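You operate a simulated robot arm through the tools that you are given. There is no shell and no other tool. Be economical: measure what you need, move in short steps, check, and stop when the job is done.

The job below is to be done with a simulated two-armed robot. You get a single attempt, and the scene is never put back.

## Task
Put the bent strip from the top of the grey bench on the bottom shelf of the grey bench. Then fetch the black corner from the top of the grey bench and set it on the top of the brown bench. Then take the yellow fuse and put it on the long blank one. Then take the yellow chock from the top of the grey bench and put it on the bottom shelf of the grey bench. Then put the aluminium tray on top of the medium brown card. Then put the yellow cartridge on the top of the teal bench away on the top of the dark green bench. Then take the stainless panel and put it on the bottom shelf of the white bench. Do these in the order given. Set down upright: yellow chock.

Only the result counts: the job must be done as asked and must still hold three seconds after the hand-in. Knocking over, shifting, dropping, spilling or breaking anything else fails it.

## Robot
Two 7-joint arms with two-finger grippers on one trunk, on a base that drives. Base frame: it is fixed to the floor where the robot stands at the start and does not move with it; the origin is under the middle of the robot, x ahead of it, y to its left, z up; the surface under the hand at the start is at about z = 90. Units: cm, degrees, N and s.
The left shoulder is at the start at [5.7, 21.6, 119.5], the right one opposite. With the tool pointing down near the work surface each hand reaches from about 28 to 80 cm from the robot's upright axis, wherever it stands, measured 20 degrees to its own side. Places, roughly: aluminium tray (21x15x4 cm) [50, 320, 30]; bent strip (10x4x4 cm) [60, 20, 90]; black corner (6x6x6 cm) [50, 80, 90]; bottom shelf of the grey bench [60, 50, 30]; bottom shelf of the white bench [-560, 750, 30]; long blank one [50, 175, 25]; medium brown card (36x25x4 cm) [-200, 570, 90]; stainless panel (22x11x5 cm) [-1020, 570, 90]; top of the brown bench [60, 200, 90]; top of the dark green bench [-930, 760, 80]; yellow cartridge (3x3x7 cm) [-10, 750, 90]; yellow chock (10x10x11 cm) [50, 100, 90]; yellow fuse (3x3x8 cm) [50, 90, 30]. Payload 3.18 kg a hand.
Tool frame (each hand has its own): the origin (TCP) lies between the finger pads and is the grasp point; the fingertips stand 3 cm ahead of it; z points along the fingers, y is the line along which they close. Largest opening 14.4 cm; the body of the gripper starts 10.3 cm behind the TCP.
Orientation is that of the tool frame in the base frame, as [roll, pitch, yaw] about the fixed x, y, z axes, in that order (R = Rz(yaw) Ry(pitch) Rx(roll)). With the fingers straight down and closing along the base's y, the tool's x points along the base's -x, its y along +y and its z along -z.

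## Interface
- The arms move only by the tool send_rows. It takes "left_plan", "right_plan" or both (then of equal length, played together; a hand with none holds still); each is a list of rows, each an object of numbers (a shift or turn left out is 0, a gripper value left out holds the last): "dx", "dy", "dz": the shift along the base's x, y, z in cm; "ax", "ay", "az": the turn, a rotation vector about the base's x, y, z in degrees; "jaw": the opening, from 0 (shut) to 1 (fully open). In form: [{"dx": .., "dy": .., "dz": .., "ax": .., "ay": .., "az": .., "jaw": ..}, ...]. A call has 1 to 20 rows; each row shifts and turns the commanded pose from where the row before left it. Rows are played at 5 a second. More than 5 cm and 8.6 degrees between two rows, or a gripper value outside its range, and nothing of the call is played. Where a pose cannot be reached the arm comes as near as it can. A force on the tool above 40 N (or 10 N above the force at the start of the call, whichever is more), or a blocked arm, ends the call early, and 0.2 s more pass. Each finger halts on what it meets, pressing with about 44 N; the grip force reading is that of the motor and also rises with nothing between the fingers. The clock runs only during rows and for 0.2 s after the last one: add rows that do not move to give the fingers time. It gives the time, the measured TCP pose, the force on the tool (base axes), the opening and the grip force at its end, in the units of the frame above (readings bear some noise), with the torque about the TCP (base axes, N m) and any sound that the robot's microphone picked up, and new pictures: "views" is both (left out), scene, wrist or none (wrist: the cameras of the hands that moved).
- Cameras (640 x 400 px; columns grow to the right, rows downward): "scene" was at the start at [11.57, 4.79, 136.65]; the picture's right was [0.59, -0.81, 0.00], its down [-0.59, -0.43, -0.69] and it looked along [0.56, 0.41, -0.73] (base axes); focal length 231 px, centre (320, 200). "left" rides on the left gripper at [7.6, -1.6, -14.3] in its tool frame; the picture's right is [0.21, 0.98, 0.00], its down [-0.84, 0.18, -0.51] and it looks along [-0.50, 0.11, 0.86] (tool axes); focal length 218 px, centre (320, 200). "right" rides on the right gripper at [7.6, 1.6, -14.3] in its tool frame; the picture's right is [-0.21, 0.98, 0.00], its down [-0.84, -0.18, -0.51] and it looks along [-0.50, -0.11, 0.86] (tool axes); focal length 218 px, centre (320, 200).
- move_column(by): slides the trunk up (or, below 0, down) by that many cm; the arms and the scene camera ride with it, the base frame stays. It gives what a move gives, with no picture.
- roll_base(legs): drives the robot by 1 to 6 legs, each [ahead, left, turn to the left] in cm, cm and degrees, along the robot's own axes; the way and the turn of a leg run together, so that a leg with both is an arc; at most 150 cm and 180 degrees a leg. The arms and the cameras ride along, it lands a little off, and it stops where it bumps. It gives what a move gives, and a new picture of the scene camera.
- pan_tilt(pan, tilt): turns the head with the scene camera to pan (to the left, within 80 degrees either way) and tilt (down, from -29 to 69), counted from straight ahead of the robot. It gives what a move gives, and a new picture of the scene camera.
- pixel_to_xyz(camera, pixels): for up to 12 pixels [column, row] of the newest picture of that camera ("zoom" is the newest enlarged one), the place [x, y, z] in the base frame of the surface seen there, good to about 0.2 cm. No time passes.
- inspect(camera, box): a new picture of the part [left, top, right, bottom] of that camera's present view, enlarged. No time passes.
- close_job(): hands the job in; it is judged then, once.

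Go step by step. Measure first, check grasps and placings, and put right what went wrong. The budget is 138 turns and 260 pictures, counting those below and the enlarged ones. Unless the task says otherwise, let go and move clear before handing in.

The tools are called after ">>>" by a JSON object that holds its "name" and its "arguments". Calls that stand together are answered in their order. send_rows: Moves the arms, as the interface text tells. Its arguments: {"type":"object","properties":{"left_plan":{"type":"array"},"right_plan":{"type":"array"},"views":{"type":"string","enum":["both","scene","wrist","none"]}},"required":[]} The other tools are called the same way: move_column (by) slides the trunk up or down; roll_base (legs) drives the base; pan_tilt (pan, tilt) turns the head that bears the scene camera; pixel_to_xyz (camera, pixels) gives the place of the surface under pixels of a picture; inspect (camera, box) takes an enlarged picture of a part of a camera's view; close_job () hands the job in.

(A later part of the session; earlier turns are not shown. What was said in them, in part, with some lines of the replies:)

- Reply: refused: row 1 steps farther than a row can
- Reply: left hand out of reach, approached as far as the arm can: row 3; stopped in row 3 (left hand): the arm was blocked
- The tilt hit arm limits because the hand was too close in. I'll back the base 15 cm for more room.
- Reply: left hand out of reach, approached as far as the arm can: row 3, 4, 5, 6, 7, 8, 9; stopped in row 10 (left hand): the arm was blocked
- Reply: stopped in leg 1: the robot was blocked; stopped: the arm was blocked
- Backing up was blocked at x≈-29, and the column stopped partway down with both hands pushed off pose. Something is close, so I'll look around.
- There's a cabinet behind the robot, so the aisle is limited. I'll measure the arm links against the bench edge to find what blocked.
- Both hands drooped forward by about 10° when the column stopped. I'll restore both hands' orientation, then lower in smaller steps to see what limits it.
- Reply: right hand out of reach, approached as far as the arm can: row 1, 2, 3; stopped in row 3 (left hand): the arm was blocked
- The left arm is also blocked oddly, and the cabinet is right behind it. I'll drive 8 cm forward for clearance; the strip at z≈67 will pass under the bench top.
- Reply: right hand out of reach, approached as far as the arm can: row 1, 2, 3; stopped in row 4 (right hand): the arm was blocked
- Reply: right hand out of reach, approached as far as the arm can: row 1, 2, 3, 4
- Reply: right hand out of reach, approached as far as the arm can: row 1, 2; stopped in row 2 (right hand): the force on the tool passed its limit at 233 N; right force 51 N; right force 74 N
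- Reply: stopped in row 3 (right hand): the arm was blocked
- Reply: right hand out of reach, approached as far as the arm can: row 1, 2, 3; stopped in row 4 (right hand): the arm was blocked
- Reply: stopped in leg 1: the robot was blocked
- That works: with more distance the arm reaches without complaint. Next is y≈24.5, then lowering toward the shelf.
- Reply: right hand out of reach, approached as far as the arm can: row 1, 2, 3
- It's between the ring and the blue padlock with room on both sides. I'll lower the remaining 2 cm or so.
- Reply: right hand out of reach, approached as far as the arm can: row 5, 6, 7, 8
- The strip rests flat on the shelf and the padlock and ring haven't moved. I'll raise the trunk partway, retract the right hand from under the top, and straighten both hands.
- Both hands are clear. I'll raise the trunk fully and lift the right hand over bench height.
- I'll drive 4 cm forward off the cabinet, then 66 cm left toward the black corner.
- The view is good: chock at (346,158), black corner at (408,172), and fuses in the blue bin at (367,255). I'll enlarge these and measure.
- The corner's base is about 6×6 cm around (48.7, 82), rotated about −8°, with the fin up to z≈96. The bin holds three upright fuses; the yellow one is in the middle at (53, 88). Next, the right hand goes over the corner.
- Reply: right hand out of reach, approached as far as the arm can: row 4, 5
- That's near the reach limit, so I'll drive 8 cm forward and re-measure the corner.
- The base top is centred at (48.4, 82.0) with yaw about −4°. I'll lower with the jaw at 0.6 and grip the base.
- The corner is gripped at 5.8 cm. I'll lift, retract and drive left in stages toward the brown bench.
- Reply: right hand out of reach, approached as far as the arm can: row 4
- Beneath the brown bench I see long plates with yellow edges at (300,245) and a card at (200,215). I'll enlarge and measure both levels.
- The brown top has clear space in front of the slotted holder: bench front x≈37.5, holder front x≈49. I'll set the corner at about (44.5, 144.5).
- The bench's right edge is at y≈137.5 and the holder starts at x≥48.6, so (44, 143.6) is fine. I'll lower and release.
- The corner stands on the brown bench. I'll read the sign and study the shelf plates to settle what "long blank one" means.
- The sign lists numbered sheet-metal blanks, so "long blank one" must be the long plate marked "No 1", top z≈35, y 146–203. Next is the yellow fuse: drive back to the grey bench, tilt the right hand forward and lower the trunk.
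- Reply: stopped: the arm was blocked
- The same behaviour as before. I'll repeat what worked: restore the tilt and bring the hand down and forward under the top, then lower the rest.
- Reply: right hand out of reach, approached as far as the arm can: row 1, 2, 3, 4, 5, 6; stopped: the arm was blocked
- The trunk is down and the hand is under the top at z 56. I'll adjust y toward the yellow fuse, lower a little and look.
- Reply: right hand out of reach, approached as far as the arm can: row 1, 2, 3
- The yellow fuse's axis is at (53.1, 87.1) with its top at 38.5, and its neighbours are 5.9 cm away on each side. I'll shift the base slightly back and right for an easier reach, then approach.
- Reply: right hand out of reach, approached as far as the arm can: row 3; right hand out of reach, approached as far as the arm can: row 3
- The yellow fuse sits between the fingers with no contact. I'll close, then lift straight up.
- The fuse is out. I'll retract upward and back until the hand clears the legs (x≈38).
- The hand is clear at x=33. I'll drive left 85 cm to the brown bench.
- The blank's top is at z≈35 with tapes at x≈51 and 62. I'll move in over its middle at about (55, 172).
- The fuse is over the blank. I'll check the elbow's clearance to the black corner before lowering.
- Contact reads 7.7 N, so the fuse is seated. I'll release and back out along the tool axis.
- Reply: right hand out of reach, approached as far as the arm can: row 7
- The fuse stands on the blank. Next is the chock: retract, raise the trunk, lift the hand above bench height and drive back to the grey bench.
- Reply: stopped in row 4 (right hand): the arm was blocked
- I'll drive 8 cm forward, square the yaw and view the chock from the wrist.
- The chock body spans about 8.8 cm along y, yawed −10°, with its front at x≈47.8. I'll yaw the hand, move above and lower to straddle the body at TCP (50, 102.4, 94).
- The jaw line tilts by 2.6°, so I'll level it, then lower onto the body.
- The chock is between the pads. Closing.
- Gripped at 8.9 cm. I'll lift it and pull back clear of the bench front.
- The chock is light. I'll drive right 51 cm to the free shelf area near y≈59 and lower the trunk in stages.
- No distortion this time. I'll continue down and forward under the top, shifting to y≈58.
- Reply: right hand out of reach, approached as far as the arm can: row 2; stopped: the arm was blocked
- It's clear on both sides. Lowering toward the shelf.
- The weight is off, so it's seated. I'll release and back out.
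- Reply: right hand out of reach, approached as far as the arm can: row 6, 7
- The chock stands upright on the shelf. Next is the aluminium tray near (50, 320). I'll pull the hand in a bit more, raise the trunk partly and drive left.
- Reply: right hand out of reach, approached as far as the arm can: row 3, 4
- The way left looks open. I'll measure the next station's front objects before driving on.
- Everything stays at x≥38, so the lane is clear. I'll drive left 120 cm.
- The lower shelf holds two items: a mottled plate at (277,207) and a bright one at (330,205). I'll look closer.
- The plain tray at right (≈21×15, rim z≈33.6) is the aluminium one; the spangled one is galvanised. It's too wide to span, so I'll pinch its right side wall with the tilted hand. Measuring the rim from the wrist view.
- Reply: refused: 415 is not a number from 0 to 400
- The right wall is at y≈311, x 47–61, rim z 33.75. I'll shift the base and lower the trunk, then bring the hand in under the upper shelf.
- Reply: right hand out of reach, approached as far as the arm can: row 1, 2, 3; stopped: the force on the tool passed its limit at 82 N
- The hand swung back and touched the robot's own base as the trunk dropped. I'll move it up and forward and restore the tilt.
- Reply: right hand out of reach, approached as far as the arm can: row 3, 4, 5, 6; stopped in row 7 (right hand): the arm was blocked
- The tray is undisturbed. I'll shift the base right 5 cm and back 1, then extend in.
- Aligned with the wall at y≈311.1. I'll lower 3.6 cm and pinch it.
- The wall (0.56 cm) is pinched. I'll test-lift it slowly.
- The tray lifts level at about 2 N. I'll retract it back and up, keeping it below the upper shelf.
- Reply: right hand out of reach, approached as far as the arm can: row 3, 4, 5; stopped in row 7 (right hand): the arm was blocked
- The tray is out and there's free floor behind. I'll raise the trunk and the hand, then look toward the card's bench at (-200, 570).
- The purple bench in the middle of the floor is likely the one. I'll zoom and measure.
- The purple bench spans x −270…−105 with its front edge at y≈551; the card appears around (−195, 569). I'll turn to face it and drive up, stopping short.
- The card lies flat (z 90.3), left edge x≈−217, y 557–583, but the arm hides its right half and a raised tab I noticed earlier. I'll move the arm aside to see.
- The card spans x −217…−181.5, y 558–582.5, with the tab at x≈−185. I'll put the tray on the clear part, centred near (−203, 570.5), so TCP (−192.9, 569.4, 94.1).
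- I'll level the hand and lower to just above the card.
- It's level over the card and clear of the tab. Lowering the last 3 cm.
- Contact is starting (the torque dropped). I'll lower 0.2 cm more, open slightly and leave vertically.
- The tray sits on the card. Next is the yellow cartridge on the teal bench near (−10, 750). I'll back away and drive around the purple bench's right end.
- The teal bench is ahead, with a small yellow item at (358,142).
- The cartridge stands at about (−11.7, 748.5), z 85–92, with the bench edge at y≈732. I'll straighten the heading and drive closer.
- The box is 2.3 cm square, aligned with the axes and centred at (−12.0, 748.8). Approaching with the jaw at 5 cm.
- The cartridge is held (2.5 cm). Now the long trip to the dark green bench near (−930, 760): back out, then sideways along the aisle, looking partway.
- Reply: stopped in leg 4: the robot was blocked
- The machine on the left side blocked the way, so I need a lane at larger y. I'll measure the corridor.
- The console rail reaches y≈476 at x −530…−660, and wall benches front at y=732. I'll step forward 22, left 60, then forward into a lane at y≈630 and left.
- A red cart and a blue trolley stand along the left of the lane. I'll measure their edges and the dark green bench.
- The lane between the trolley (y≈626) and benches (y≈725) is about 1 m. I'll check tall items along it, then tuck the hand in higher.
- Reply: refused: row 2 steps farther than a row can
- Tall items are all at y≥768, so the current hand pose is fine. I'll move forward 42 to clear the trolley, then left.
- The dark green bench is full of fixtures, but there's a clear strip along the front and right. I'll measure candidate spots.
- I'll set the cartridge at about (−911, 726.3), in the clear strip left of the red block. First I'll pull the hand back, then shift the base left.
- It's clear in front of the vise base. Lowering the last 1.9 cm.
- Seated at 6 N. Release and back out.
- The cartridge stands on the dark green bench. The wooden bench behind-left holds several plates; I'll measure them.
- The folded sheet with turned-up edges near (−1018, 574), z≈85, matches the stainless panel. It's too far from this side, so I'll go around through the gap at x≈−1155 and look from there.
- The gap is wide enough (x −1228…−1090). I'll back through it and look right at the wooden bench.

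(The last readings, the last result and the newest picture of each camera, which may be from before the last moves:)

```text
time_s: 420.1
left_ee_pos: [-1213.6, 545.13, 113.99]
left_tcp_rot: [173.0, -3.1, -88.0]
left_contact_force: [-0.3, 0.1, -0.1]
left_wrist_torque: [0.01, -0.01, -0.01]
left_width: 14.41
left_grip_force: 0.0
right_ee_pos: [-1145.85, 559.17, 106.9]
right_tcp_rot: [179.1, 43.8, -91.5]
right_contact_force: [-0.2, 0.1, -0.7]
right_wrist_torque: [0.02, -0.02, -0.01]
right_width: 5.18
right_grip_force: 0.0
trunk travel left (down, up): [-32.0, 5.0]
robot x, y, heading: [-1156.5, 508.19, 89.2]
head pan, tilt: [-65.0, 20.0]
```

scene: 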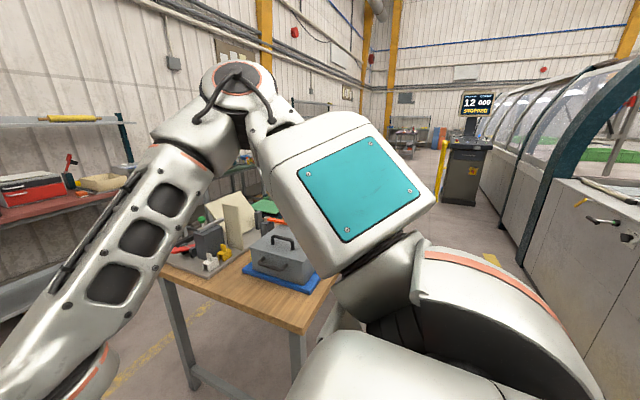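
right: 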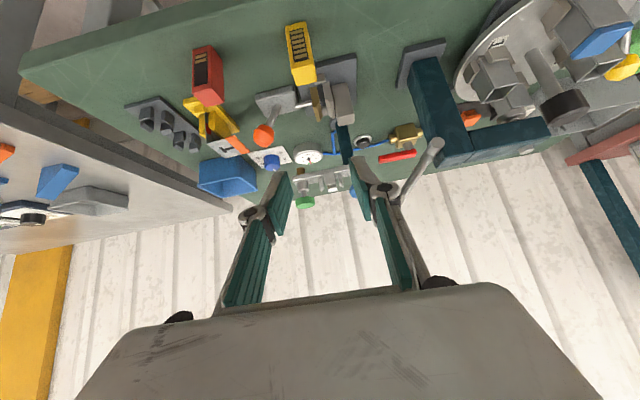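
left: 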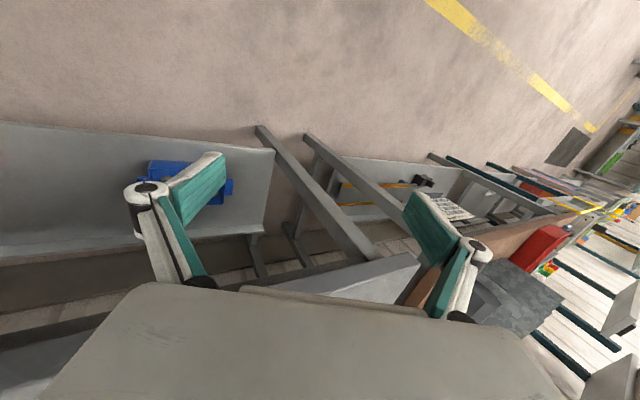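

>>> {"name": "pixel_to_xyz", "arguments": {"camera": "scene", "pixels": [[300, 325], [170, 272], [335, 285], [600, 220], [560, 260], [520, 210], [490, 262], [460, 200], [440, 195], [295, 270]]}}

```text
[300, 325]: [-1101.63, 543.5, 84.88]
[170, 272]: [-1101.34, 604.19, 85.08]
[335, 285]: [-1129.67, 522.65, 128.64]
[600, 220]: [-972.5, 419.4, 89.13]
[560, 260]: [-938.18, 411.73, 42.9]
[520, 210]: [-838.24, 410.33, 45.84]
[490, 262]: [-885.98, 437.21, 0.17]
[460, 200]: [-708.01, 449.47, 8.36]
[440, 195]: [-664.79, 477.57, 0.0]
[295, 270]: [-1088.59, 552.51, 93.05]
```

The wooden bench's near edge is at y≈542 and the machine front at y≈415. I'll back to y≈488 and drive right to face the panel.

>>> {"name": "roll_base", "arguments": {"legs": [[-20, 0, 0.8], [0, -128, 0]]}}

>>> {"name": "pan_tilt", "arguments": {"pan": 0, "tilt": 40}}

```text
time_s: 432.8
left_ee_pos: [-1085.31, 524.36, 113.88]
left_tcp_rot: [173.0, -3.2, -87.4]
left_contact_force: [-0.5, -0.7, -0.4]
left_wrist_torque: [-0.02, 0.0, -0.01]
left_width: 14.4
left_grip_force: 0.0
right_ee_pos: [-1017.52, 539.21, 106.77]
right_tcp_rot: [179.2, 43.8, -91.0]
right_contact_force: [-0.5, 0.2, -0.1]
right_wrist_torque: [0.01, -0.03, 0.03]
right_width: 5.2
right_grip_force: 0.1
trunk travel left (down, up): [-32.0, 5.0]
robot x, y, heading: [-1027.52, 487.88, 89.9]
head pan, tilt: [-65.0, 20.0]
```

scene: 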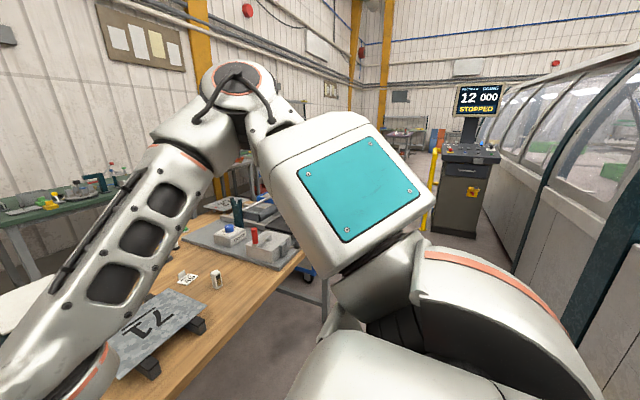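

```text
time_s: 434.2
left_ee_pos: [-1085.29, 524.37, 113.81]
left_tcp_rot: [173.0, -3.1, -87.4]
left_contact_force: [-0.1, 0.1, -0.1]
left_wrist_torque: [0.06, -0.02, 0.05]
left_width: 14.4
left_grip_force: 0.1
right_ee_pos: [-1017.53, 539.14, 106.85]
right_tcp_rot: [179.3, 43.8, -91.0]
right_contact_force: [-0.2, -0.3, -1.0]
right_wrist_torque: [0.01, 0.01, 0.0]
right_width: 5.19
right_grip_force: 0.1
trunk travel left (down, up): [-32.0, 5.0]
robot x, y, heading: [-1027.6, 487.65, 90.0]
head pan, tilt: [0.0, 40.0]
```

scene: 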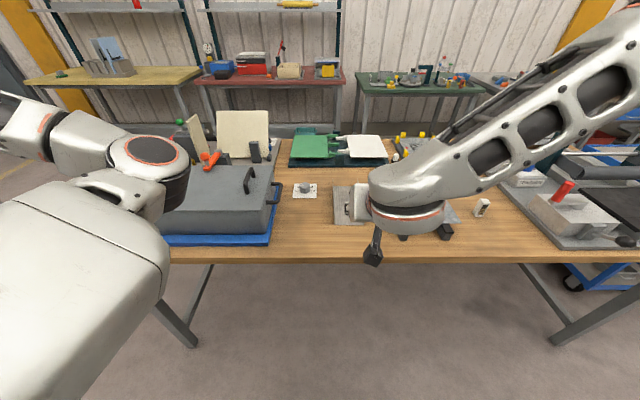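

The panel is right under the hand. I'll look with the wrist camera.

>>> {"name": "inspect", "arguments": {"camera": "right", "box": [0, 0, 640, 400]}}

>>> {"name": "inspect", "arguments": {"camera": "scene", "box": [280, 160, 480, 260]}}

```text
1.00 times, centred on (320, 200) of right (not enlarged: the box is as wide or as high as the picture)
```

zoom: 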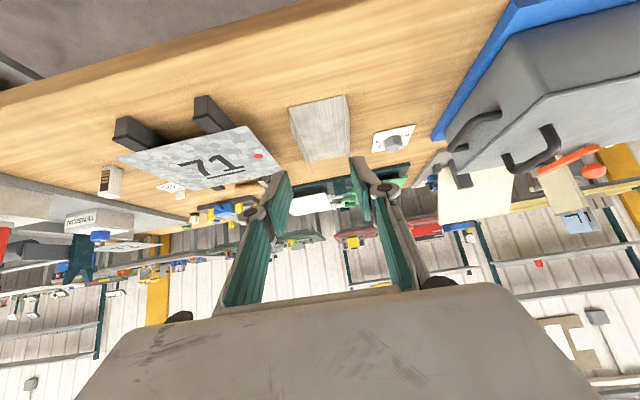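

```text
3.20 times, centred on (380, 210) of scene
```

zoom: 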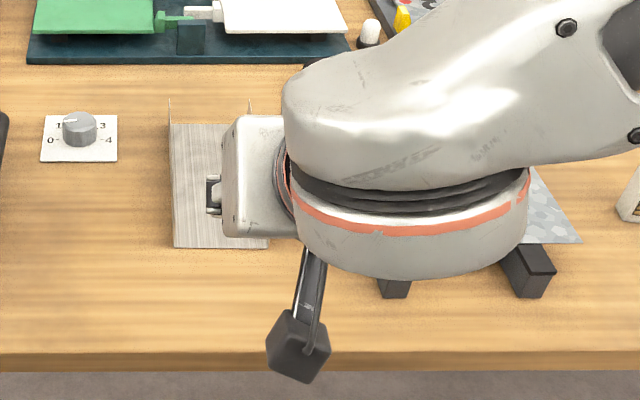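

>>> {"name": "inspect", "arguments": {"camera": "right", "box": [260, 70, 400, 180]}}

>>> {"name": "pixel_to_xyz", "arguments": {"camera": "right", "pixels": [[292, 108], [346, 98], [320, 105], [320, 125], [325, 150], [305, 150], [348, 130], [296, 130], [310, 160], [347, 150], [200, 110], [390, 140]]}}

>>> {"name": "pixel_to_xyz", "arguments": {"camera": "scene", "pixels": [[334, 192], [333, 215], [334, 236], [345, 222], [360, 235], [333, 184], [358, 185], [345, 190]]}}

```text
3.64 times, centred on (330, 125) of right
```

zoom: 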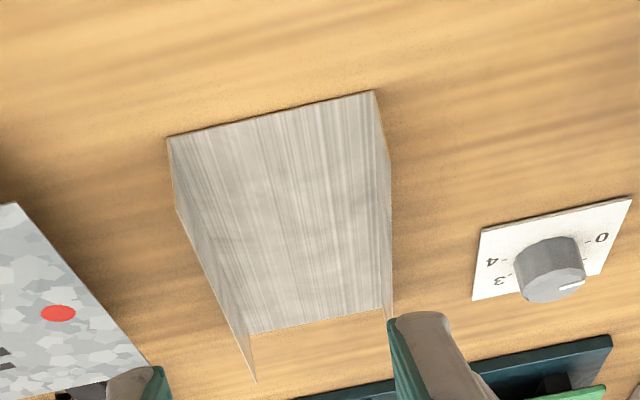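

```text
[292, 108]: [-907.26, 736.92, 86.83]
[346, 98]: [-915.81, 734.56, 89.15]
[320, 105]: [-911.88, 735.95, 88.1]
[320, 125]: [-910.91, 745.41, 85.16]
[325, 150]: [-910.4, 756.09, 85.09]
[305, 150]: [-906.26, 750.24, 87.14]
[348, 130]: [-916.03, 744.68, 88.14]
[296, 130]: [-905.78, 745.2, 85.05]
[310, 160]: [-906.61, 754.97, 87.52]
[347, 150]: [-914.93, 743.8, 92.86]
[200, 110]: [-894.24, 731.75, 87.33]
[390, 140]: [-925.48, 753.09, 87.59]
```

```text
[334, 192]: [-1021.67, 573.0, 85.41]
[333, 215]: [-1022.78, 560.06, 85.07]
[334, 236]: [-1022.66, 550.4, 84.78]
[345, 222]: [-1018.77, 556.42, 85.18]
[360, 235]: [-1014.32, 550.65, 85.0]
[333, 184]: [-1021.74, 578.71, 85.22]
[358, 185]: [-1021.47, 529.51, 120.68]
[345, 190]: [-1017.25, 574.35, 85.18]
```

>>> {"name": "pixel_to_xyz", "arguments": {"camera": "zoom", "pixels": [[170, 140], [374, 94], [180, 210], [391, 180], [255, 380], [392, 315], [250, 330], [378, 305], [280, 200], [240, 345], [390, 250], [210, 270]]}}

```text
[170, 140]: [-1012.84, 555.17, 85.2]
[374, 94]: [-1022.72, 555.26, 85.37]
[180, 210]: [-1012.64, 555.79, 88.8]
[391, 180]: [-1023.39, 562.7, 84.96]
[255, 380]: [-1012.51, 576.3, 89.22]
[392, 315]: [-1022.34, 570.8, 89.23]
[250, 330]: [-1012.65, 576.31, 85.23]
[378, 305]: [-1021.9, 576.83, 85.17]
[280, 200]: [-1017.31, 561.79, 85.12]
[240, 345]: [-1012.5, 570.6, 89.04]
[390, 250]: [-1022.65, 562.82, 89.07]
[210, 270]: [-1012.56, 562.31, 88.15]
```

The panel is a U-channel: x −1023…−1012.5 (10.4 cm wide), y 555–577, flanges up to z≈89.5. I can grip across both flanges. I'll check the neighbouring plate 71's clearance and move in.

>>> {"name": "pixel_to_xyz", "arguments": {"camera": "zoom", "pixels": [[20, 208], [80, 280], [148, 362], [478, 250], [560, 270]]}}

>>> {"name": "roll_base", "arguments": {"legs": [[4, 0, 0]]}}

>>> {"name": "send_rows", "arguments": {"right_plan": [{"dy": 4, "jaw": 1}, {"dy": 4}, {"dy": 4}, {"dy": 4}, {"dy": 3, "az": 0.8}, {"dy": 2.5}, {"dz": -4}, {"dz": -4}, {}], "views": "both"}}

```text
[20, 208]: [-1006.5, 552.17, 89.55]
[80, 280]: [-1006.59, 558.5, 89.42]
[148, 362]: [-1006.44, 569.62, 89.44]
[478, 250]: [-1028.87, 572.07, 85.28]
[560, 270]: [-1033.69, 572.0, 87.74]
```

```text
time_s: 435.1
left_ee_pos: [-1085.24, 528.53, 113.91]
left_tcp_rot: [173.1, -3.2, -87.4]
left_contact_force: [0.3, 0.7, -0.5]
left_wrist_torque: [-0.09, 0.0, -0.02]
left_width: 14.39
left_grip_force: 0.0
right_ee_pos: [-1017.49, 543.41, 106.67]
right_tcp_rot: [179.1, 43.6, -91.0]
right_contact_force: [0.5, 0.7, -0.2]
right_wrist_torque: [0.01, 0.0, 0.05]
right_width: 5.16
right_grip_force: 0.1
trunk travel left (down, up): [-32.0, 5.0]
robot x, y, heading: [-1027.86, 492.01, 89.5]
head pan, tilt: [0.0, 40.0]
```

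scene: 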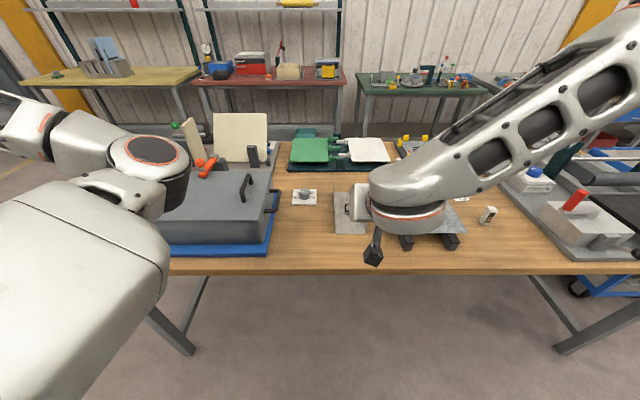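

```text
time_s: 437.1
left_ee_pos: [-1085.26, 528.33, 113.83]
left_tcp_rot: [173.0, -3.2, -87.4]
left_contact_force: [0.3, -0.4, -0.5]
left_wrist_torque: [-0.04, 0.0, 0.01]
left_width: 14.38
left_grip_force: 0.0
right_ee_pos: [-1017.45, 564.54, 99.0]
right_tcp_rot: [179.2, 43.7, -90.2]
right_contact_force: [-0.2, -0.7, 0.6]
right_wrist_torque: [0.04, -0.05, -0.03]
right_width: 14.4
right_grip_force: 0.1
trunk travel left (down, up): [-32.0, 5.0]
robot x, y, heading: [-1028.04, 491.53, 89.9]
head pan, tilt: [0.0, 40.0]
```

scene: 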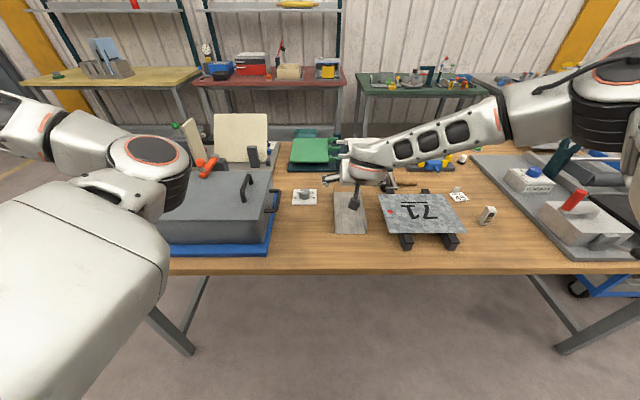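
right: 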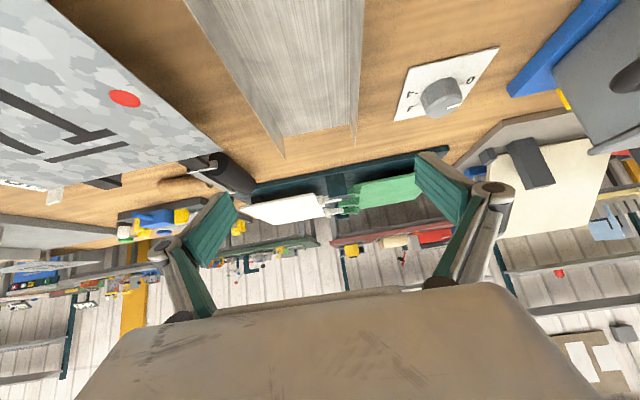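

Plate 71 starts at x=−1006.5, so the fit is fine with the jaw slightly narrowed. Lowering around the flanges.

>>> {"name": "send_rows", "arguments": {"right_plan": [{"dx": -0.25, "jaw": 0.88}, {"dz": -4}, {"dz": -3}, {}], "views": "wrist"}}

```text
time_s: 438.1
left_ee_pos: [-1085.27, 528.28, 113.87]
left_tcp_rot: [173.0, -3.2, -87.4]
left_contact_force: [0.0, -0.2, 0.7]
left_wrist_torque: [0.01, 0.01, 0.01]
left_width: 14.4
left_grip_force: 0.0
right_ee_pos: [-1017.74, 564.62, 91.81]
right_tcp_rot: [179.1, 43.7, -90.1]
right_contact_force: [0.0, -0.2, -1.2]
right_wrist_torque: [-0.04, 0.0, 0.04]
right_width: 12.64
right_grip_force: 0.0
trunk travel left (down, up): [-32.0, 5.0]
robot x, y, heading: [-1027.76, 491.49, 90.0]
head pan, tilt: [0.0, 40.0]
```

right: 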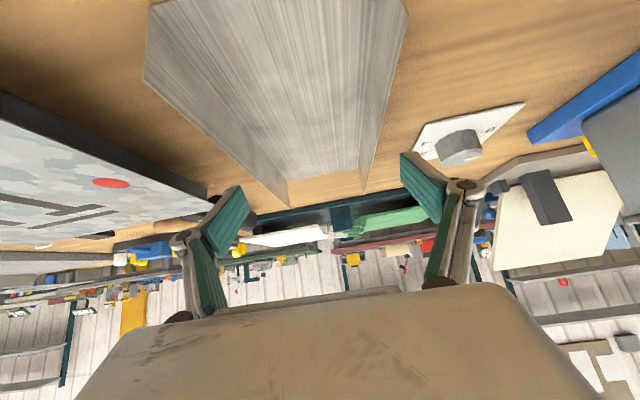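

>>> {"name": "send_rows", "arguments": {"right_plan": [{"dz": -1.6}, {"dz": -1.5}, {}, {"jaw": 0.75}, {"jaw": 0.65}, {"jaw": 0.65}, {}], "views": "wrist"}}

```text
time_s: 439.7
left_ee_pos: [-1085.27, 528.35, 114.0]
left_tcp_rot: [173.0, -3.1, -87.3]
left_contact_force: [0.5, -1.1, 0.2]
left_wrist_torque: [-0.01, 0.01, 0.0]
left_width: 14.42
left_grip_force: 0.0
right_ee_pos: [-1017.81, 564.72, 88.71]
right_tcp_rot: [179.2, 43.7, -90.1]
right_contact_force: [0.9, -0.4, 0.4]
right_wrist_torque: [0.15, -0.13, -0.1]
right_width: 10.26
right_grip_force: 44.1
trunk travel left (down, up): [-32.0, 5.0]
robot x, y, heading: [-1027.78, 491.78, 89.8]
head pan, tilt: [0.0, 40.0]
```

right: 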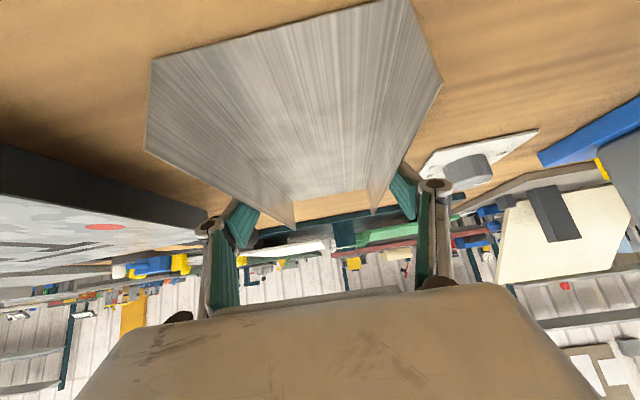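

Gripped at 10.26 cm. I'll lift straight up.

>>> {"name": "send_rows", "arguments": {"right_plan": [{"dz": 2}, {"dz": 3}, {"dz": 4}, {"dz": 4}, {"dz": 4}, {"dz": 3}, {"dy": -4}, {"dy": -4}, {"dy": -4}, {"dy": -3}, {}], "views": "both"}}

```text
time_s: 442.1
left_ee_pos: [-1085.28, 528.6, 113.9]
left_tcp_rot: [173.0, -3.1, -87.4]
left_contact_force: [0.2, 0.3, -0.2]
left_wrist_torque: [0.01, 0.0, 0.0]
left_width: 14.4
left_grip_force: 0.1
right_ee_pos: [-1017.82, 549.7, 108.66]
right_tcp_rot: [179.2, 43.8, -90.3]
right_contact_force: [0.0, -0.4, -2.0]
right_wrist_torque: [-0.04, 0.0, 0.0]
right_width: 10.24
right_grip_force: 43.8
trunk travel left (down, up): [-32.0, 5.0]
robot x, y, heading: [-1027.64, 492.01, 89.8]
head pan, tilt: [0.0, 40.0]
```

scene: 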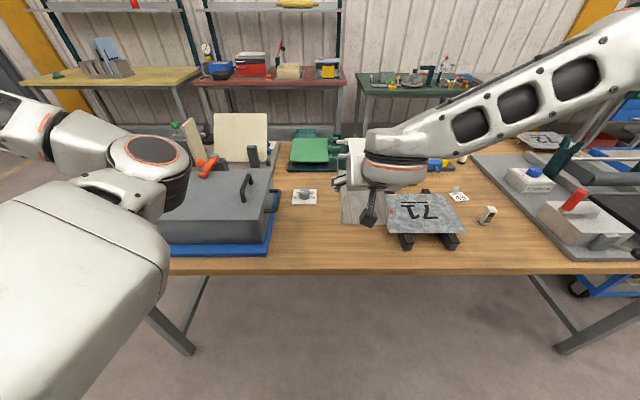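
right: 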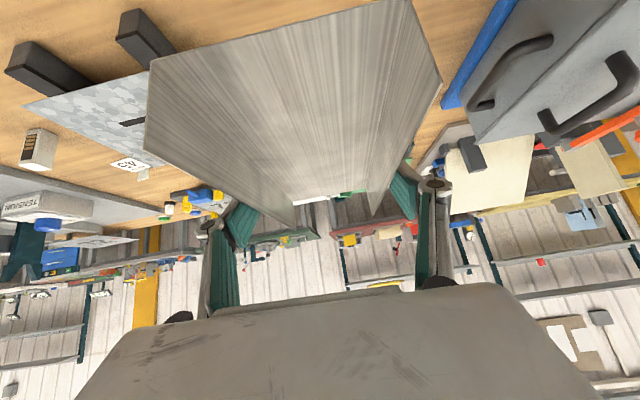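

The panel is held level. I'll check the corridor to the right before choosing the way to the white bench.

>>> {"name": "pan_tilt", "arguments": {"pan": -72, "tilt": 30}}

>>> {"name": "pixel_to_xyz", "arguments": {"camera": "scene", "pixels": [[320, 60], [340, 70], [290, 240], [300, 260], [310, 280], [330, 300], [420, 110], [440, 140], [400, 150], [415, 200], [470, 230], [430, 180]]}}

```text
time_s: 443.5
left_ee_pos: [-1085.31, 528.3, 113.75]
left_tcp_rot: [173.0, -3.0, -87.4]
left_contact_force: [0.1, 0.1, -0.1]
left_wrist_torque: [-0.01, -0.01, 0.01]
left_width: 14.4
left_grip_force: 0.0
right_ee_pos: [-1017.76, 549.68, 108.71]
right_tcp_rot: [179.3, 43.6, -90.2]
right_contact_force: [0.0, 0.0, -1.7]
right_wrist_torque: [-0.06, 0.01, 0.0]
right_width: 10.23
right_grip_force: 43.1
trunk travel left (down, up): [-32.0, 5.0]
robot x, y, heading: [-1027.66, 491.92, 89.8]
head pan, tilt: [-72.0, 30.0]
```

scene: 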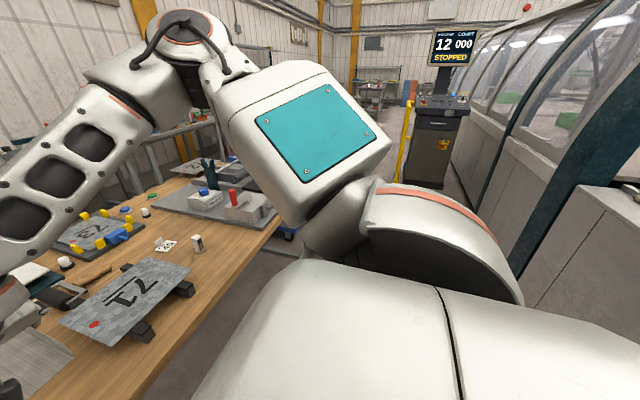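

```text
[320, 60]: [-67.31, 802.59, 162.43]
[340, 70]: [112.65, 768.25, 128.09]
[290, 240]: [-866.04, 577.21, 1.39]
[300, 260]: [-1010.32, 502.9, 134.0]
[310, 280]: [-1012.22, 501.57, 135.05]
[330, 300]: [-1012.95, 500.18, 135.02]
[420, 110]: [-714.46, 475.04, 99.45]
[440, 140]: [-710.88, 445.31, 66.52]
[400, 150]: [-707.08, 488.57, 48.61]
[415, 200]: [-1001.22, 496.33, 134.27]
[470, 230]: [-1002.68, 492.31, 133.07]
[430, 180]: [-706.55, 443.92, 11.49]
```

The console blocks the direct way, so I'll retrace the known route: left through the gap, up to the lane, then right. I'll tuck the hand in first.

>>> {"name": "send_rows", "arguments": {"right_plan": [{"dy": -4}, {"dy": -4}, {}], "views": "none"}}

>>> {"name": "roll_base", "arguments": {"legs": [[-4, 0, 0], [0, 128, 0], [100, 0, 0], [83, 0, 0]]}}

```text
time_s: 444.3
left_ee_pos: [-1085.27, 528.5, 113.87]
left_tcp_rot: [173.1, -3.1, -87.5]
left_contact_force: [0.4, -0.3, 0.6]
left_wrist_torque: [0.02, 0.02, 0.0]
left_width: 14.39
left_grip_force: 0.0
right_ee_pos: [-1017.79, 541.67, 108.7]
right_tcp_rot: [179.1, 43.7, -90.2]
right_contact_force: [0.4, -0.7, -2.5]
right_wrist_torque: [-0.01, -0.05, 0.03]
right_width: 10.25
right_grip_force: 44.1
trunk travel left (down, up): [-32.0, 5.0]
robot x, y, heading: [-1027.52, 491.71, 89.6]
head pan, tilt: [-72.0, 30.0]
```

```text
time_s: 465.1
left_ee_pos: [-1212.48, 708.8, 113.88]
left_tcp_rot: [173.0, -3.1, -87.8]
left_contact_force: [0.6, 0.8, 0.3]
left_wrist_torque: [-0.05, -0.01, -0.01]
left_width: 14.42
left_grip_force: 0.1
right_ee_pos: [-1144.91, 721.52, 108.6]
right_tcp_rot: [179.3, 43.7, -90.6]
right_contact_force: [0.4, 0.3, -3.3]
right_wrist_torque: [-0.07, 0.03, 0.01]
right_width: 10.21
right_grip_force: 43.8
trunk travel left (down, up): [-32.0, 5.0]
robot x, y, heading: [-1155.52, 671.6, 89.6]
head pan, tilt: [-72.0, 30.0]
```

scene: 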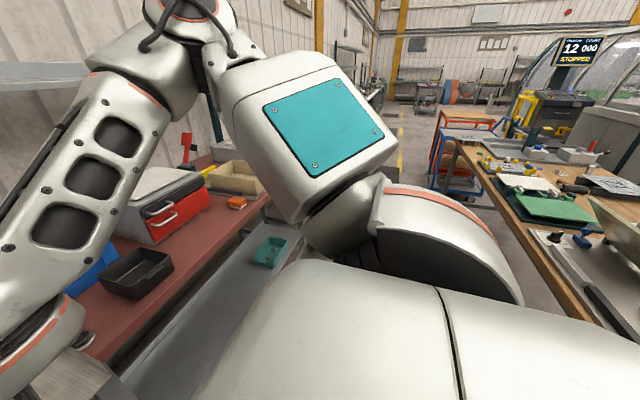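

On the lane now. Driving right in two legs with a small heading correction.

>>> {"name": "roll_base", "arguments": {"legs": [[0, -145, 0.4], [0, -145, 0]]}}

```text
time_s: 490.4
left_ee_pos: [-922.81, 707.75, 113.92]
left_tcp_rot: [173.0, -3.1, -87.2]
left_contact_force: [-0.1, -0.5, -0.2]
left_wrist_torque: [0.01, -0.03, 0.02]
left_width: 14.41
left_grip_force: 0.0
right_ee_pos: [-855.39, 721.2, 108.75]
right_tcp_rot: [179.1, 43.7, -89.9]
right_contact_force: [0.2, -1.2, -2.6]
right_wrist_torque: [-0.01, 0.01, 0.01]
right_width: 10.23
right_grip_force: 44.2
trunk travel left (down, up): [-32.0, 5.0]
robot x, y, heading: [-864.92, 671.43, 90.3]
head pan, tilt: [-72.0, 30.0]
```

scene: 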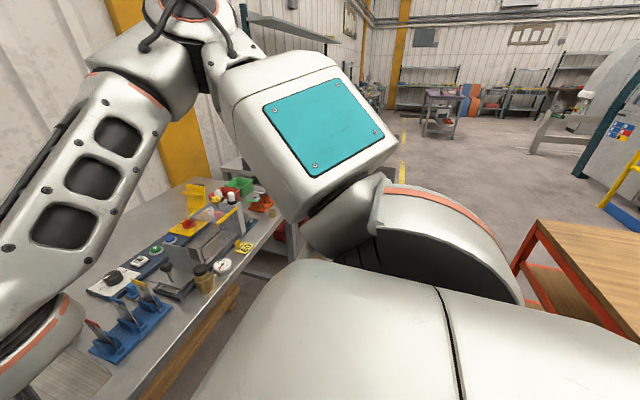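

>>> {"name": "roll_base", "arguments": {"legs": [[0, -145, -0.3], [0, -130, 0]]}}

>>> {"name": "pan_tilt", "arguments": {"pan": 5, "tilt": 50}}

```text
time_s: 514.5
left_ee_pos: [-647.17, 705.98, 113.91]
left_tcp_rot: [172.9, -3.2, -88.3]
left_contact_force: [-0.5, -0.1, -0.2]
left_wrist_torque: [0.01, 0.02, -0.01]
left_width: 14.41
left_grip_force: 0.0
right_ee_pos: [-579.38, 718.27, 108.75]
right_tcp_rot: [179.3, 43.6, -91.1]
right_contact_force: [-0.9, 1.0, -2.7]
right_wrist_torque: [-0.05, 0.03, 0.0]
right_width: 10.21
right_grip_force: 43.9
trunk travel left (down, up): [-32.0, 5.0]
robot x, y, heading: [-589.94, 668.65, 88.7]
head pan, tilt: [-72.0, 30.0]
```

scene: 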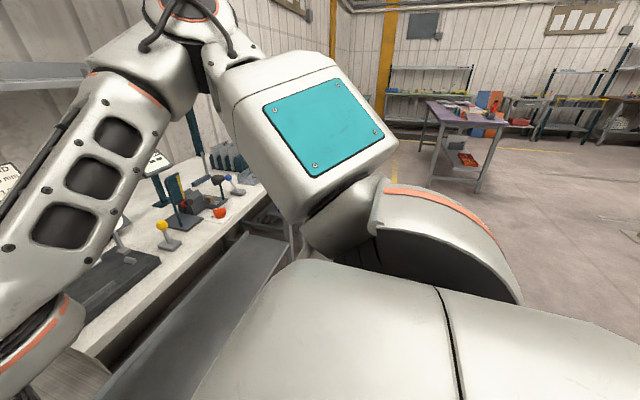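

```text
time_s: 516.0
left_ee_pos: [-646.95, 706.0, 113.89]
left_tcp_rot: [173.0, -3.1, -88.2]
left_contact_force: [-0.2, 0.0, 0.1]
left_wrist_torque: [-0.01, 0.0, 0.03]
left_width: 14.42
left_grip_force: 0.1
right_ee_pos: [-579.43, 718.22, 108.84]
right_tcp_rot: [179.2, 43.8, -91.3]
right_contact_force: [-0.2, -0.7, -1.7]
right_wrist_torque: [-0.05, -0.05, 0.05]
right_width: 10.23
right_grip_force: 43.7
trunk travel left (down, up): [-32.0, 5.0]
robot x, y, heading: [-590.1, 668.75, 88.6]
head pan, tilt: [5.0, 50.0]
```

scene: 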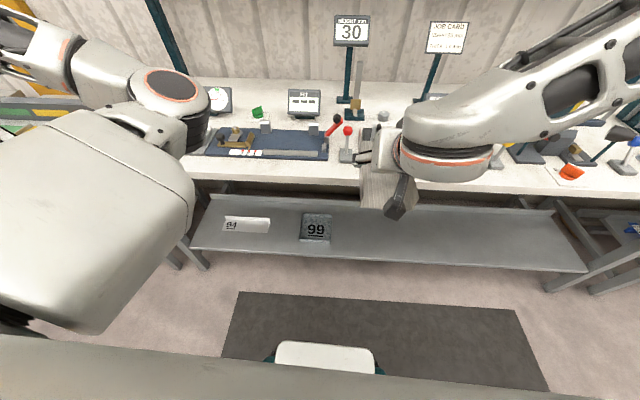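

The white bench shelf is free right of the "99" plate. Measuring the shelf and nearby items.

>>> {"name": "pixel_to_xyz", "arguments": {"camera": "scene", "pixels": [[330, 228], [330, 240], [400, 230], [450, 235], [450, 265], [450, 215], [520, 240], [347, 132], [347, 155], [570, 265], [560, 200], [380, 255]]}}

>>> {"name": "inspect", "arguments": {"camera": "scene", "box": [180, 170, 620, 310]}}

```text
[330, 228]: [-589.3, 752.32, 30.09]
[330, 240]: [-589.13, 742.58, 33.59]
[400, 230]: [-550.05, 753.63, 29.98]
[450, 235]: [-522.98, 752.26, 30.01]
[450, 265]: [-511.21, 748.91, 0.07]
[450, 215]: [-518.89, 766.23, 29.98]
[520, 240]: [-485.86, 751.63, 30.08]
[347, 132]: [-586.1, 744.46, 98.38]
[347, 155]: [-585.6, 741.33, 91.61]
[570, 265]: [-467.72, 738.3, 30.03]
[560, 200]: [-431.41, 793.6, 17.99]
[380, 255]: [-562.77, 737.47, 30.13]
```

```text
1.45 times, centred on (400, 240) of scene
```

zoom: 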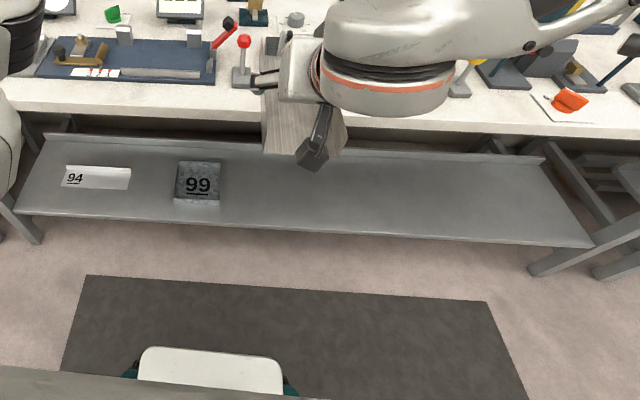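

I'll aim for panel centre about (−545, 750) on the shelf. There's free floor behind, so I'll back off 35 cm, shift right, configure the arm low, then drive the panel in.

>>> {"name": "roll_base", "arguments": {"legs": [[-35, 0, 1.2], [0, -35, 0]]}}

>>> {"name": "move_column", "arguments": {"by": -17}}

>>> {"name": "send_rows", "arguments": {"right_plan": [{"dz": -4, "dy": 1}, {"dz": -4, "dy": 2}, {"dz": -4, "dy": 2}, {"dz": -4, "dy": 2}, {"dz": -4, "dy": 2}, {"dz": -4, "dy": 2}, {"dz": -3, "dy": 3}, {"dz": -2, "dy": 3}, {}], "views": "none"}}

```text
time_s: 521.5
left_ee_pos: [-613.81, 669.87, 113.94]
left_tcp_rot: [173.0, -3.2, -87.0]
left_contact_force: [0.4, 0.3, 0.7]
left_wrist_torque: [-0.03, 0.03, -0.03]
left_width: 14.44
left_grip_force: 0.1
right_ee_pos: [-546.35, 683.66, 108.77]
right_tcp_rot: [179.3, 43.8, -89.8]
right_contact_force: [0.2, -0.1, -3.3]
right_wrist_torque: [0.0, -0.02, 0.03]
right_width: 10.24
right_grip_force: 44.2
trunk travel left (down, up): [-32.0, 5.0]
robot x, y, heading: [-556.32, 633.66, 90.2]
head pan, tilt: [5.0, 50.0]
```

scene: 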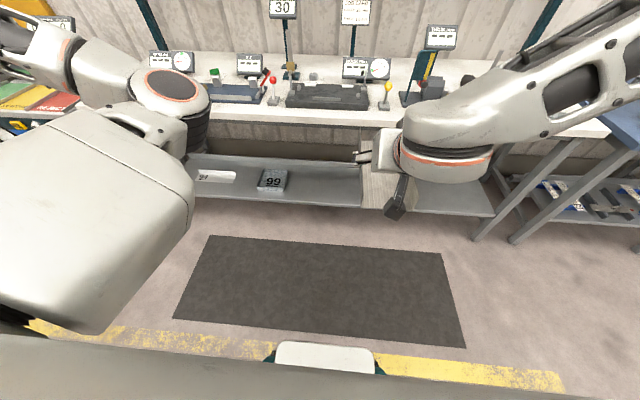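

```text
time_s: 523.4
left_ee_pos: [-613.81, 669.83, 97.1]
left_tcp_rot: [173.0, -2.9, -86.9]
left_contact_force: [-0.3, -0.8, 0.1]
left_wrist_torque: [0.01, 0.01, 0.01]
left_width: 14.43
left_grip_force: 0.0
right_ee_pos: [-546.35, 683.62, 91.8]
right_tcp_rot: [179.2, 43.7, -89.9]
right_contact_force: [0.2, -0.1, -2.5]
right_wrist_torque: [-0.06, 0.0, 0.01]
right_width: 10.26
right_grip_force: 43.7
trunk travel left (down, up): [-15.0, 22.0]
robot x, y, heading: [-556.0, 633.43, 90.3]
head pan, tilt: [5.0, 50.0]
```

```text
time_s: 525.4
left_ee_pos: [-613.93, 669.89, 96.8]
left_tcp_rot: [172.9, -3.1, -86.9]
left_contact_force: [-0.7, 0.0, 1.1]
left_wrist_torque: [0.01, 0.0, -0.01]
left_width: 14.41
left_grip_force: 0.1
right_ee_pos: [-547.76, 701.34, 63.63]
right_tcp_rot: [179.1, 43.7, -89.8]
right_contact_force: [0.3, 0.2, -3.3]
right_wrist_torque: [-0.04, 0.03, 0.04]
right_width: 10.23
right_grip_force: 44.1
right hand out of reach, approached as far as the arm can: row 6, 7
trunk travel left (down, up): [-15.0, 22.0]
robot x, y, heading: [-556.37, 633.77, 90.1]
head pan, tilt: [5.0, 50.0]
```

>>> {"name": "send_rows", "arguments": {"right_plan": [{"dy": 3, "dz": -1}, {"dy": 3, "dz": -2}, {}], "views": "none"}}

>>> {"name": "move_column", "arguments": {"by": -11}}

>>> {"name": "send_rows", "arguments": {"right_plan": [{"dz": -3, "dy": 1}, {"dz": -3, "dy": 1}, {"dz": -2, "dy": 1}, {}], "views": "none"}}

```text
time_s: 526.2
left_ee_pos: [-613.79, 669.83, 96.95]
left_tcp_rot: [172.9, -3.1, -87.0]
left_contact_force: [0.7, -0.8, 0.0]
left_wrist_torque: [-0.02, 0.03, 0.03]
left_width: 14.41
left_grip_force: 0.0
right_ee_pos: [-547.58, 707.35, 60.69]
right_tcp_rot: [179.3, 43.7, -89.8]
right_contact_force: [0.2, -0.7, -3.0]
right_wrist_torque: [-0.02, 0.02, -0.01]
right_width: 10.24
right_grip_force: 43.5
trunk travel left (down, up): [-15.0, 22.0]
robot x, y, heading: [-556.15, 633.92, 90.2]
head pan, tilt: [5.0, 50.0]
```

```text
time_s: 527.6
left_ee_pos: [-614.23, 669.41, 86.52]
left_tcp_rot: [171.2, -4.1, -86.6]
left_contact_force: [-0.1, -0.1, 0.4]
left_wrist_torque: [0.08, -0.04, 0.01]
left_width: 14.38
left_grip_force: 0.0
right_ee_pos: [-547.7, 703.56, 43.49]
right_tcp_rot: [179.4, 36.8, -89.8]
right_contact_force: [-0.3, -0.2, -2.2]
right_wrist_torque: [-0.05, -0.02, -0.03]
right_width: 10.22
right_grip_force: 43.9
trunk travel left (down, up): [-4.0, 33.0]
robot x, y, heading: [-556.04, 633.56, 90.2]
head pan, tilt: [5.0, 50.0]
```

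```text
time_s: 528.6
left_ee_pos: [-614.28, 669.35, 86.23]
left_tcp_rot: [171.6, -4.0, -86.3]
left_contact_force: [0.3, -0.3, -0.9]
left_wrist_torque: [0.0, 0.03, 0.03]
left_width: 14.41
left_grip_force: 0.0
right_ee_pos: [-547.66, 706.58, 35.31]
right_tcp_rot: [179.4, 36.8, -89.8]
right_contact_force: [0.0, 0.0, -2.7]
right_wrist_torque: [-0.03, 0.0, 0.01]
right_width: 10.22
right_grip_force: 44.1
trunk travel left (down, up): [-4.0, 33.0]
robot x, y, heading: [-556.38, 633.66, 90.4]
head pan, tilt: [5.0, 50.0]
```

The panel is 7° nose-down. I'll restore the tilt and raise to z≈42 while extending to 80 cm reach.

>>> {"name": "send_rows", "arguments": {"right_plan": [{"ax": 3.5, "dz": 2, "dy": 2}, {"ax": 3.4, "dz": 2.5, "dy": 2}, {"dz": 2, "dy": 2.5}, {"dy": 1}, {}], "views": "both"}}

```text
time_s: 529.8
left_ee_pos: [-614.24, 669.35, 86.14]
left_tcp_rot: [171.8, -3.9, -86.0]
left_contact_force: [-0.1, -0.1, 0.5]
left_wrist_torque: [0.01, -0.03, -0.01]
left_width: 14.39
left_grip_force: 0.0
right_ee_pos: [-548.83, 715.33, 41.98]
right_tcp_rot: [179.5, 43.5, -89.8]
right_contact_force: [0.6, -0.4, -2.5]
right_wrist_torque: [-0.06, 0.05, -0.01]
right_width: 10.25
right_grip_force: 44.4
right hand out of reach, approached as far as the arm can: row 1, 2
trunk travel left (down, up): [-4.0, 33.0]
robot x, y, heading: [-556.32, 633.9, 90.1]
head pan, tilt: [5.0, 50.0]
5 turns are left
```

scene: 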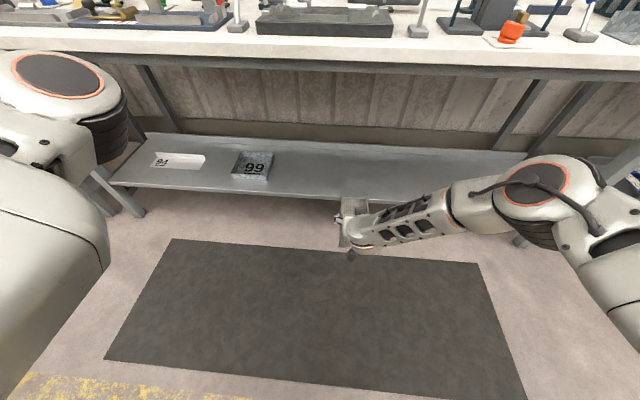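
right: 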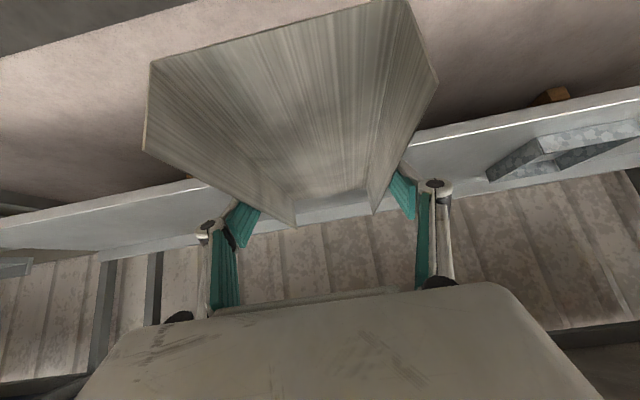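

Five turns remain, so I'll combine steps: drive the panel in over the shelf and lower to just above it.

>>> {"name": "roll_base", "arguments": {"legs": [[32.5, 0, 0]]}}

>>> {"name": "send_rows", "arguments": {"right_plan": [{"dz": -2.5}, {"dz": -2.5}, {"dz": -2}, {"dz": -0.7}, {}], "views": "both"}}

```text
time_s: 532.0
left_ee_pos: [-614.12, 701.75, 86.13]
left_tcp_rot: [172.0, -3.7, -86.0]
left_contact_force: [0.2, 0.0, -0.4]
left_wrist_torque: [-0.01, -0.03, 0.0]
left_width: 14.39
left_grip_force: 0.0
right_ee_pos: [-548.57, 747.94, 42.03]
right_tcp_rot: [179.4, 43.5, -90.0]
right_contact_force: [-0.5, -0.7, -3.0]
right_wrist_torque: [-0.04, 0.04, 0.01]
right_width: 10.23
right_grip_force: 44.6
trunk travel left (down, up): [-4.0, 33.0]
robot x, y, heading: [-555.88, 665.99, 90.1]
head pan, tilt: [5.0, 50.0]
```

scene: 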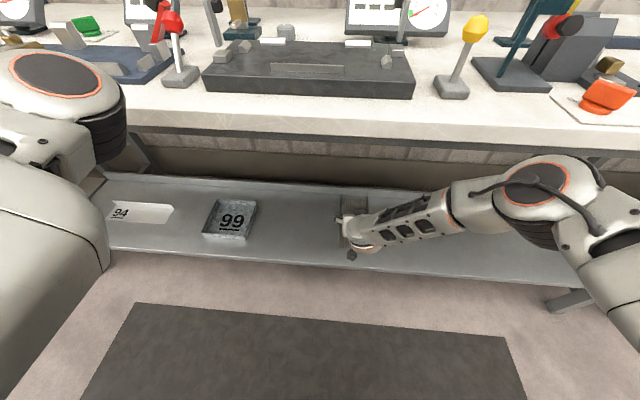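

```text
time_s: 533.2
left_ee_pos: [-614.24, 701.58, 86.3]
left_tcp_rot: [171.9, -3.9, -85.8]
left_contact_force: [0.8, -0.3, 0.3]
left_wrist_torque: [0.03, 0.0, -0.01]
left_width: 14.4
left_grip_force: 0.0
right_ee_pos: [-548.68, 747.71, 34.29]
right_tcp_rot: [179.5, 43.5, -90.1]
right_contact_force: [0.6, -0.4, -2.9]
right_wrist_torque: [-0.02, -0.01, 0.05]
right_width: 10.26
right_grip_force: 43.7
trunk travel left (down, up): [-4.0, 33.0]
robot x, y, heading: [-556.17, 666.1, 90.0]
head pan, tilt: [5.0, 50.0]
4 turns are left
```

scene: 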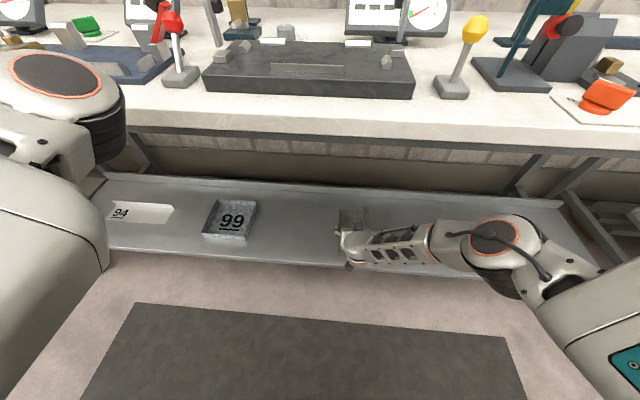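
right: 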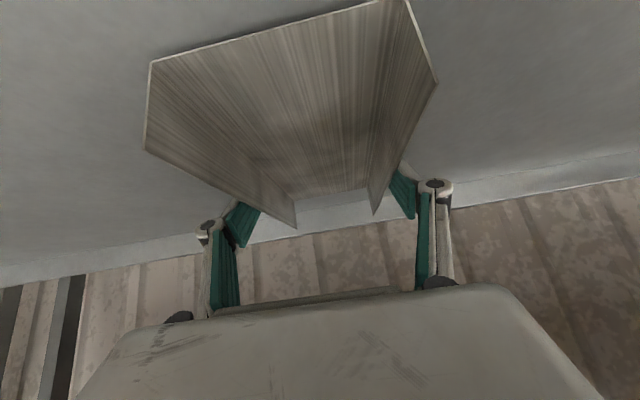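

The panel is 0.5 cm above the shelf and fully over it. I'll lower, release and back out along the tool axis.

>>> {"name": "send_rows", "arguments": {"right_plan": [{"dz": -0.3}, {"dz": -0.2}, {}, {"jaw": 0.8}, {"jaw": 0.88}, {}, {"dy": -2, "dz": 2}, {"dy": -2.5, "dz": 2.5}, {"dy": -3, "dz": 3}, {"dy": -3, "dz": 3}, {"dy": -3, "dz": 2}, {}], "views": "both"}}

>>> {"name": "inspect", "arguments": {"camera": "scene", "box": [260, 150, 480, 290]}}

```text
time_s: 535.8
left_ee_pos: [-614.22, 701.66, 86.13]
left_tcp_rot: [171.9, -3.9, -85.7]
left_contact_force: [-0.3, -0.1, -0.5]
left_wrist_torque: [-0.01, -0.02, -0.01]
left_width: 14.4
left_grip_force: 0.1
right_ee_pos: [-551.39, 736.97, 47.7]
right_tcp_rot: [179.8, 43.1, -89.9]
right_contact_force: [-0.1, 0.2, 0.5]
right_wrist_torque: [0.03, 0.05, 0.01]
right_width: 12.68
right_grip_force: 0.0
right hand out of reach, approached as far as the arm can: row 8, 9, 10, 11
trunk travel left (down, up): [-4.0, 33.0]
robot x, y, heading: [-555.98, 665.84, 90.2]
head pan, tilt: [5.0, 50.0]
```

scene: 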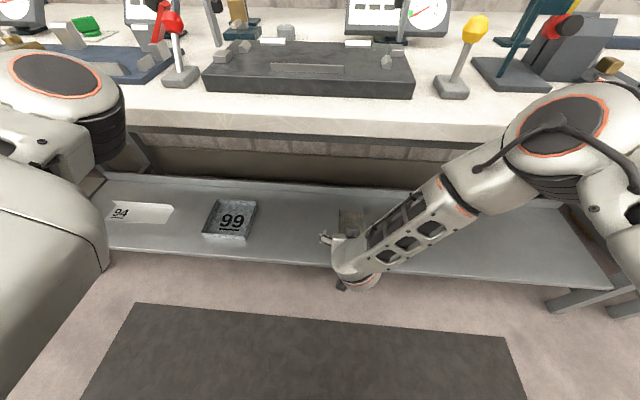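
right: 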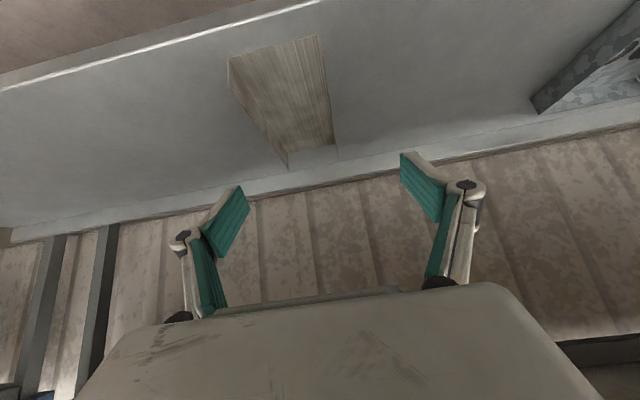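

```text
2.86 times, centred on (370, 220) of scene
3 turns are left
```

zoom: 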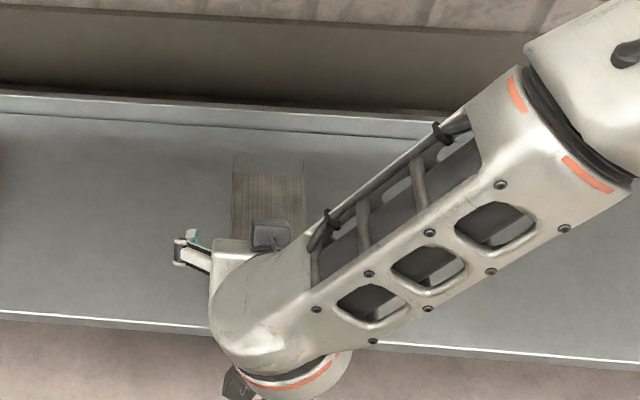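

The wrist view shows the panel lying flat on the shelf at (285,100) and the hand free. I'll back the base off to stand clear.

>>> {"name": "roll_base", "arguments": {"legs": [[-30, 0, 0]]}}

```text
time_s: 537.8
left_ee_pos: [-614.3, 671.67, 86.15]
left_tcp_rot: [171.8, -3.8, -85.6]
left_contact_force: [-0.7, 1.0, 0.7]
left_wrist_torque: [0.0, -0.04, 0.02]
left_width: 14.4
left_grip_force: 0.1
right_ee_pos: [-551.57, 707.08, 47.92]
right_tcp_rot: [179.8, 43.2, -89.9]
right_contact_force: [1.0, -0.5, -0.2]
right_wrist_torque: [0.0, 0.01, -0.01]
right_width: 12.66
right_grip_force: 0.0
trunk travel left (down, up): [-4.0, 33.0]
robot x, y, heading: [-555.79, 636.07, 90.0]
head pan, tilt: [5.0, 50.0]
2 turns are left
```

scene: 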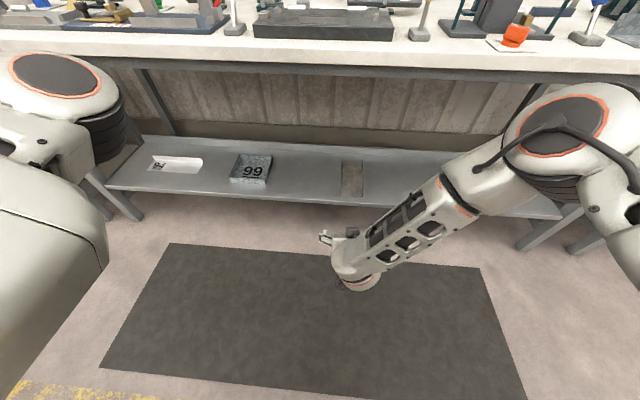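

The panel rests on the white bench's bottom shelf at (352,178) and both hands are clear, so I'm handing in: all seven placements were made in the order given.

>>> {"name": "close_job", "arguments": {}}

```text
The job is handed in.
```

I made all seven placements in the order given and handed the job in; I don't have the judge's result.

- **Bent strip:** it lies flat on the bottom shelf of the grey bench, between the orange ring and the blue padlock. On the way in I pressed it hard against the shelf (a 233 N spike), and the shelf items looked undisturbed afterwards.
- **Black corner:** it stands on the top of the brown bench, in front of the slotted holder.
- **Yellow fuse:** it stands upright on the long plate marked "No 1" under the brown bench. I took that plate to be "the long blank one", from its position and the sign beside it. Nothing in the scene confirmed that reading.
- **Yellow chock:** it is upright on the bottom shelf of the grey bench, between the red padlock and the blue bin.
- **Aluminium tray:** it sits on the brown card on the purple bench, clear of the card's raised tab.
- **Yellow cartridge:** it stands at the front edge of the dark green bench, left of the red block.
- **Stainless panel:** it lies flat on the bottom shelf of the white bench, right of the "99" plate. I took the folded U-shaped sheet on the wooden bench to be this panel, because its size and position matched.

The base stopped against fixed surroundings a few times while driving, and the right elbow touched the grey bench edge once. I saw nothing else moved or knocked over.
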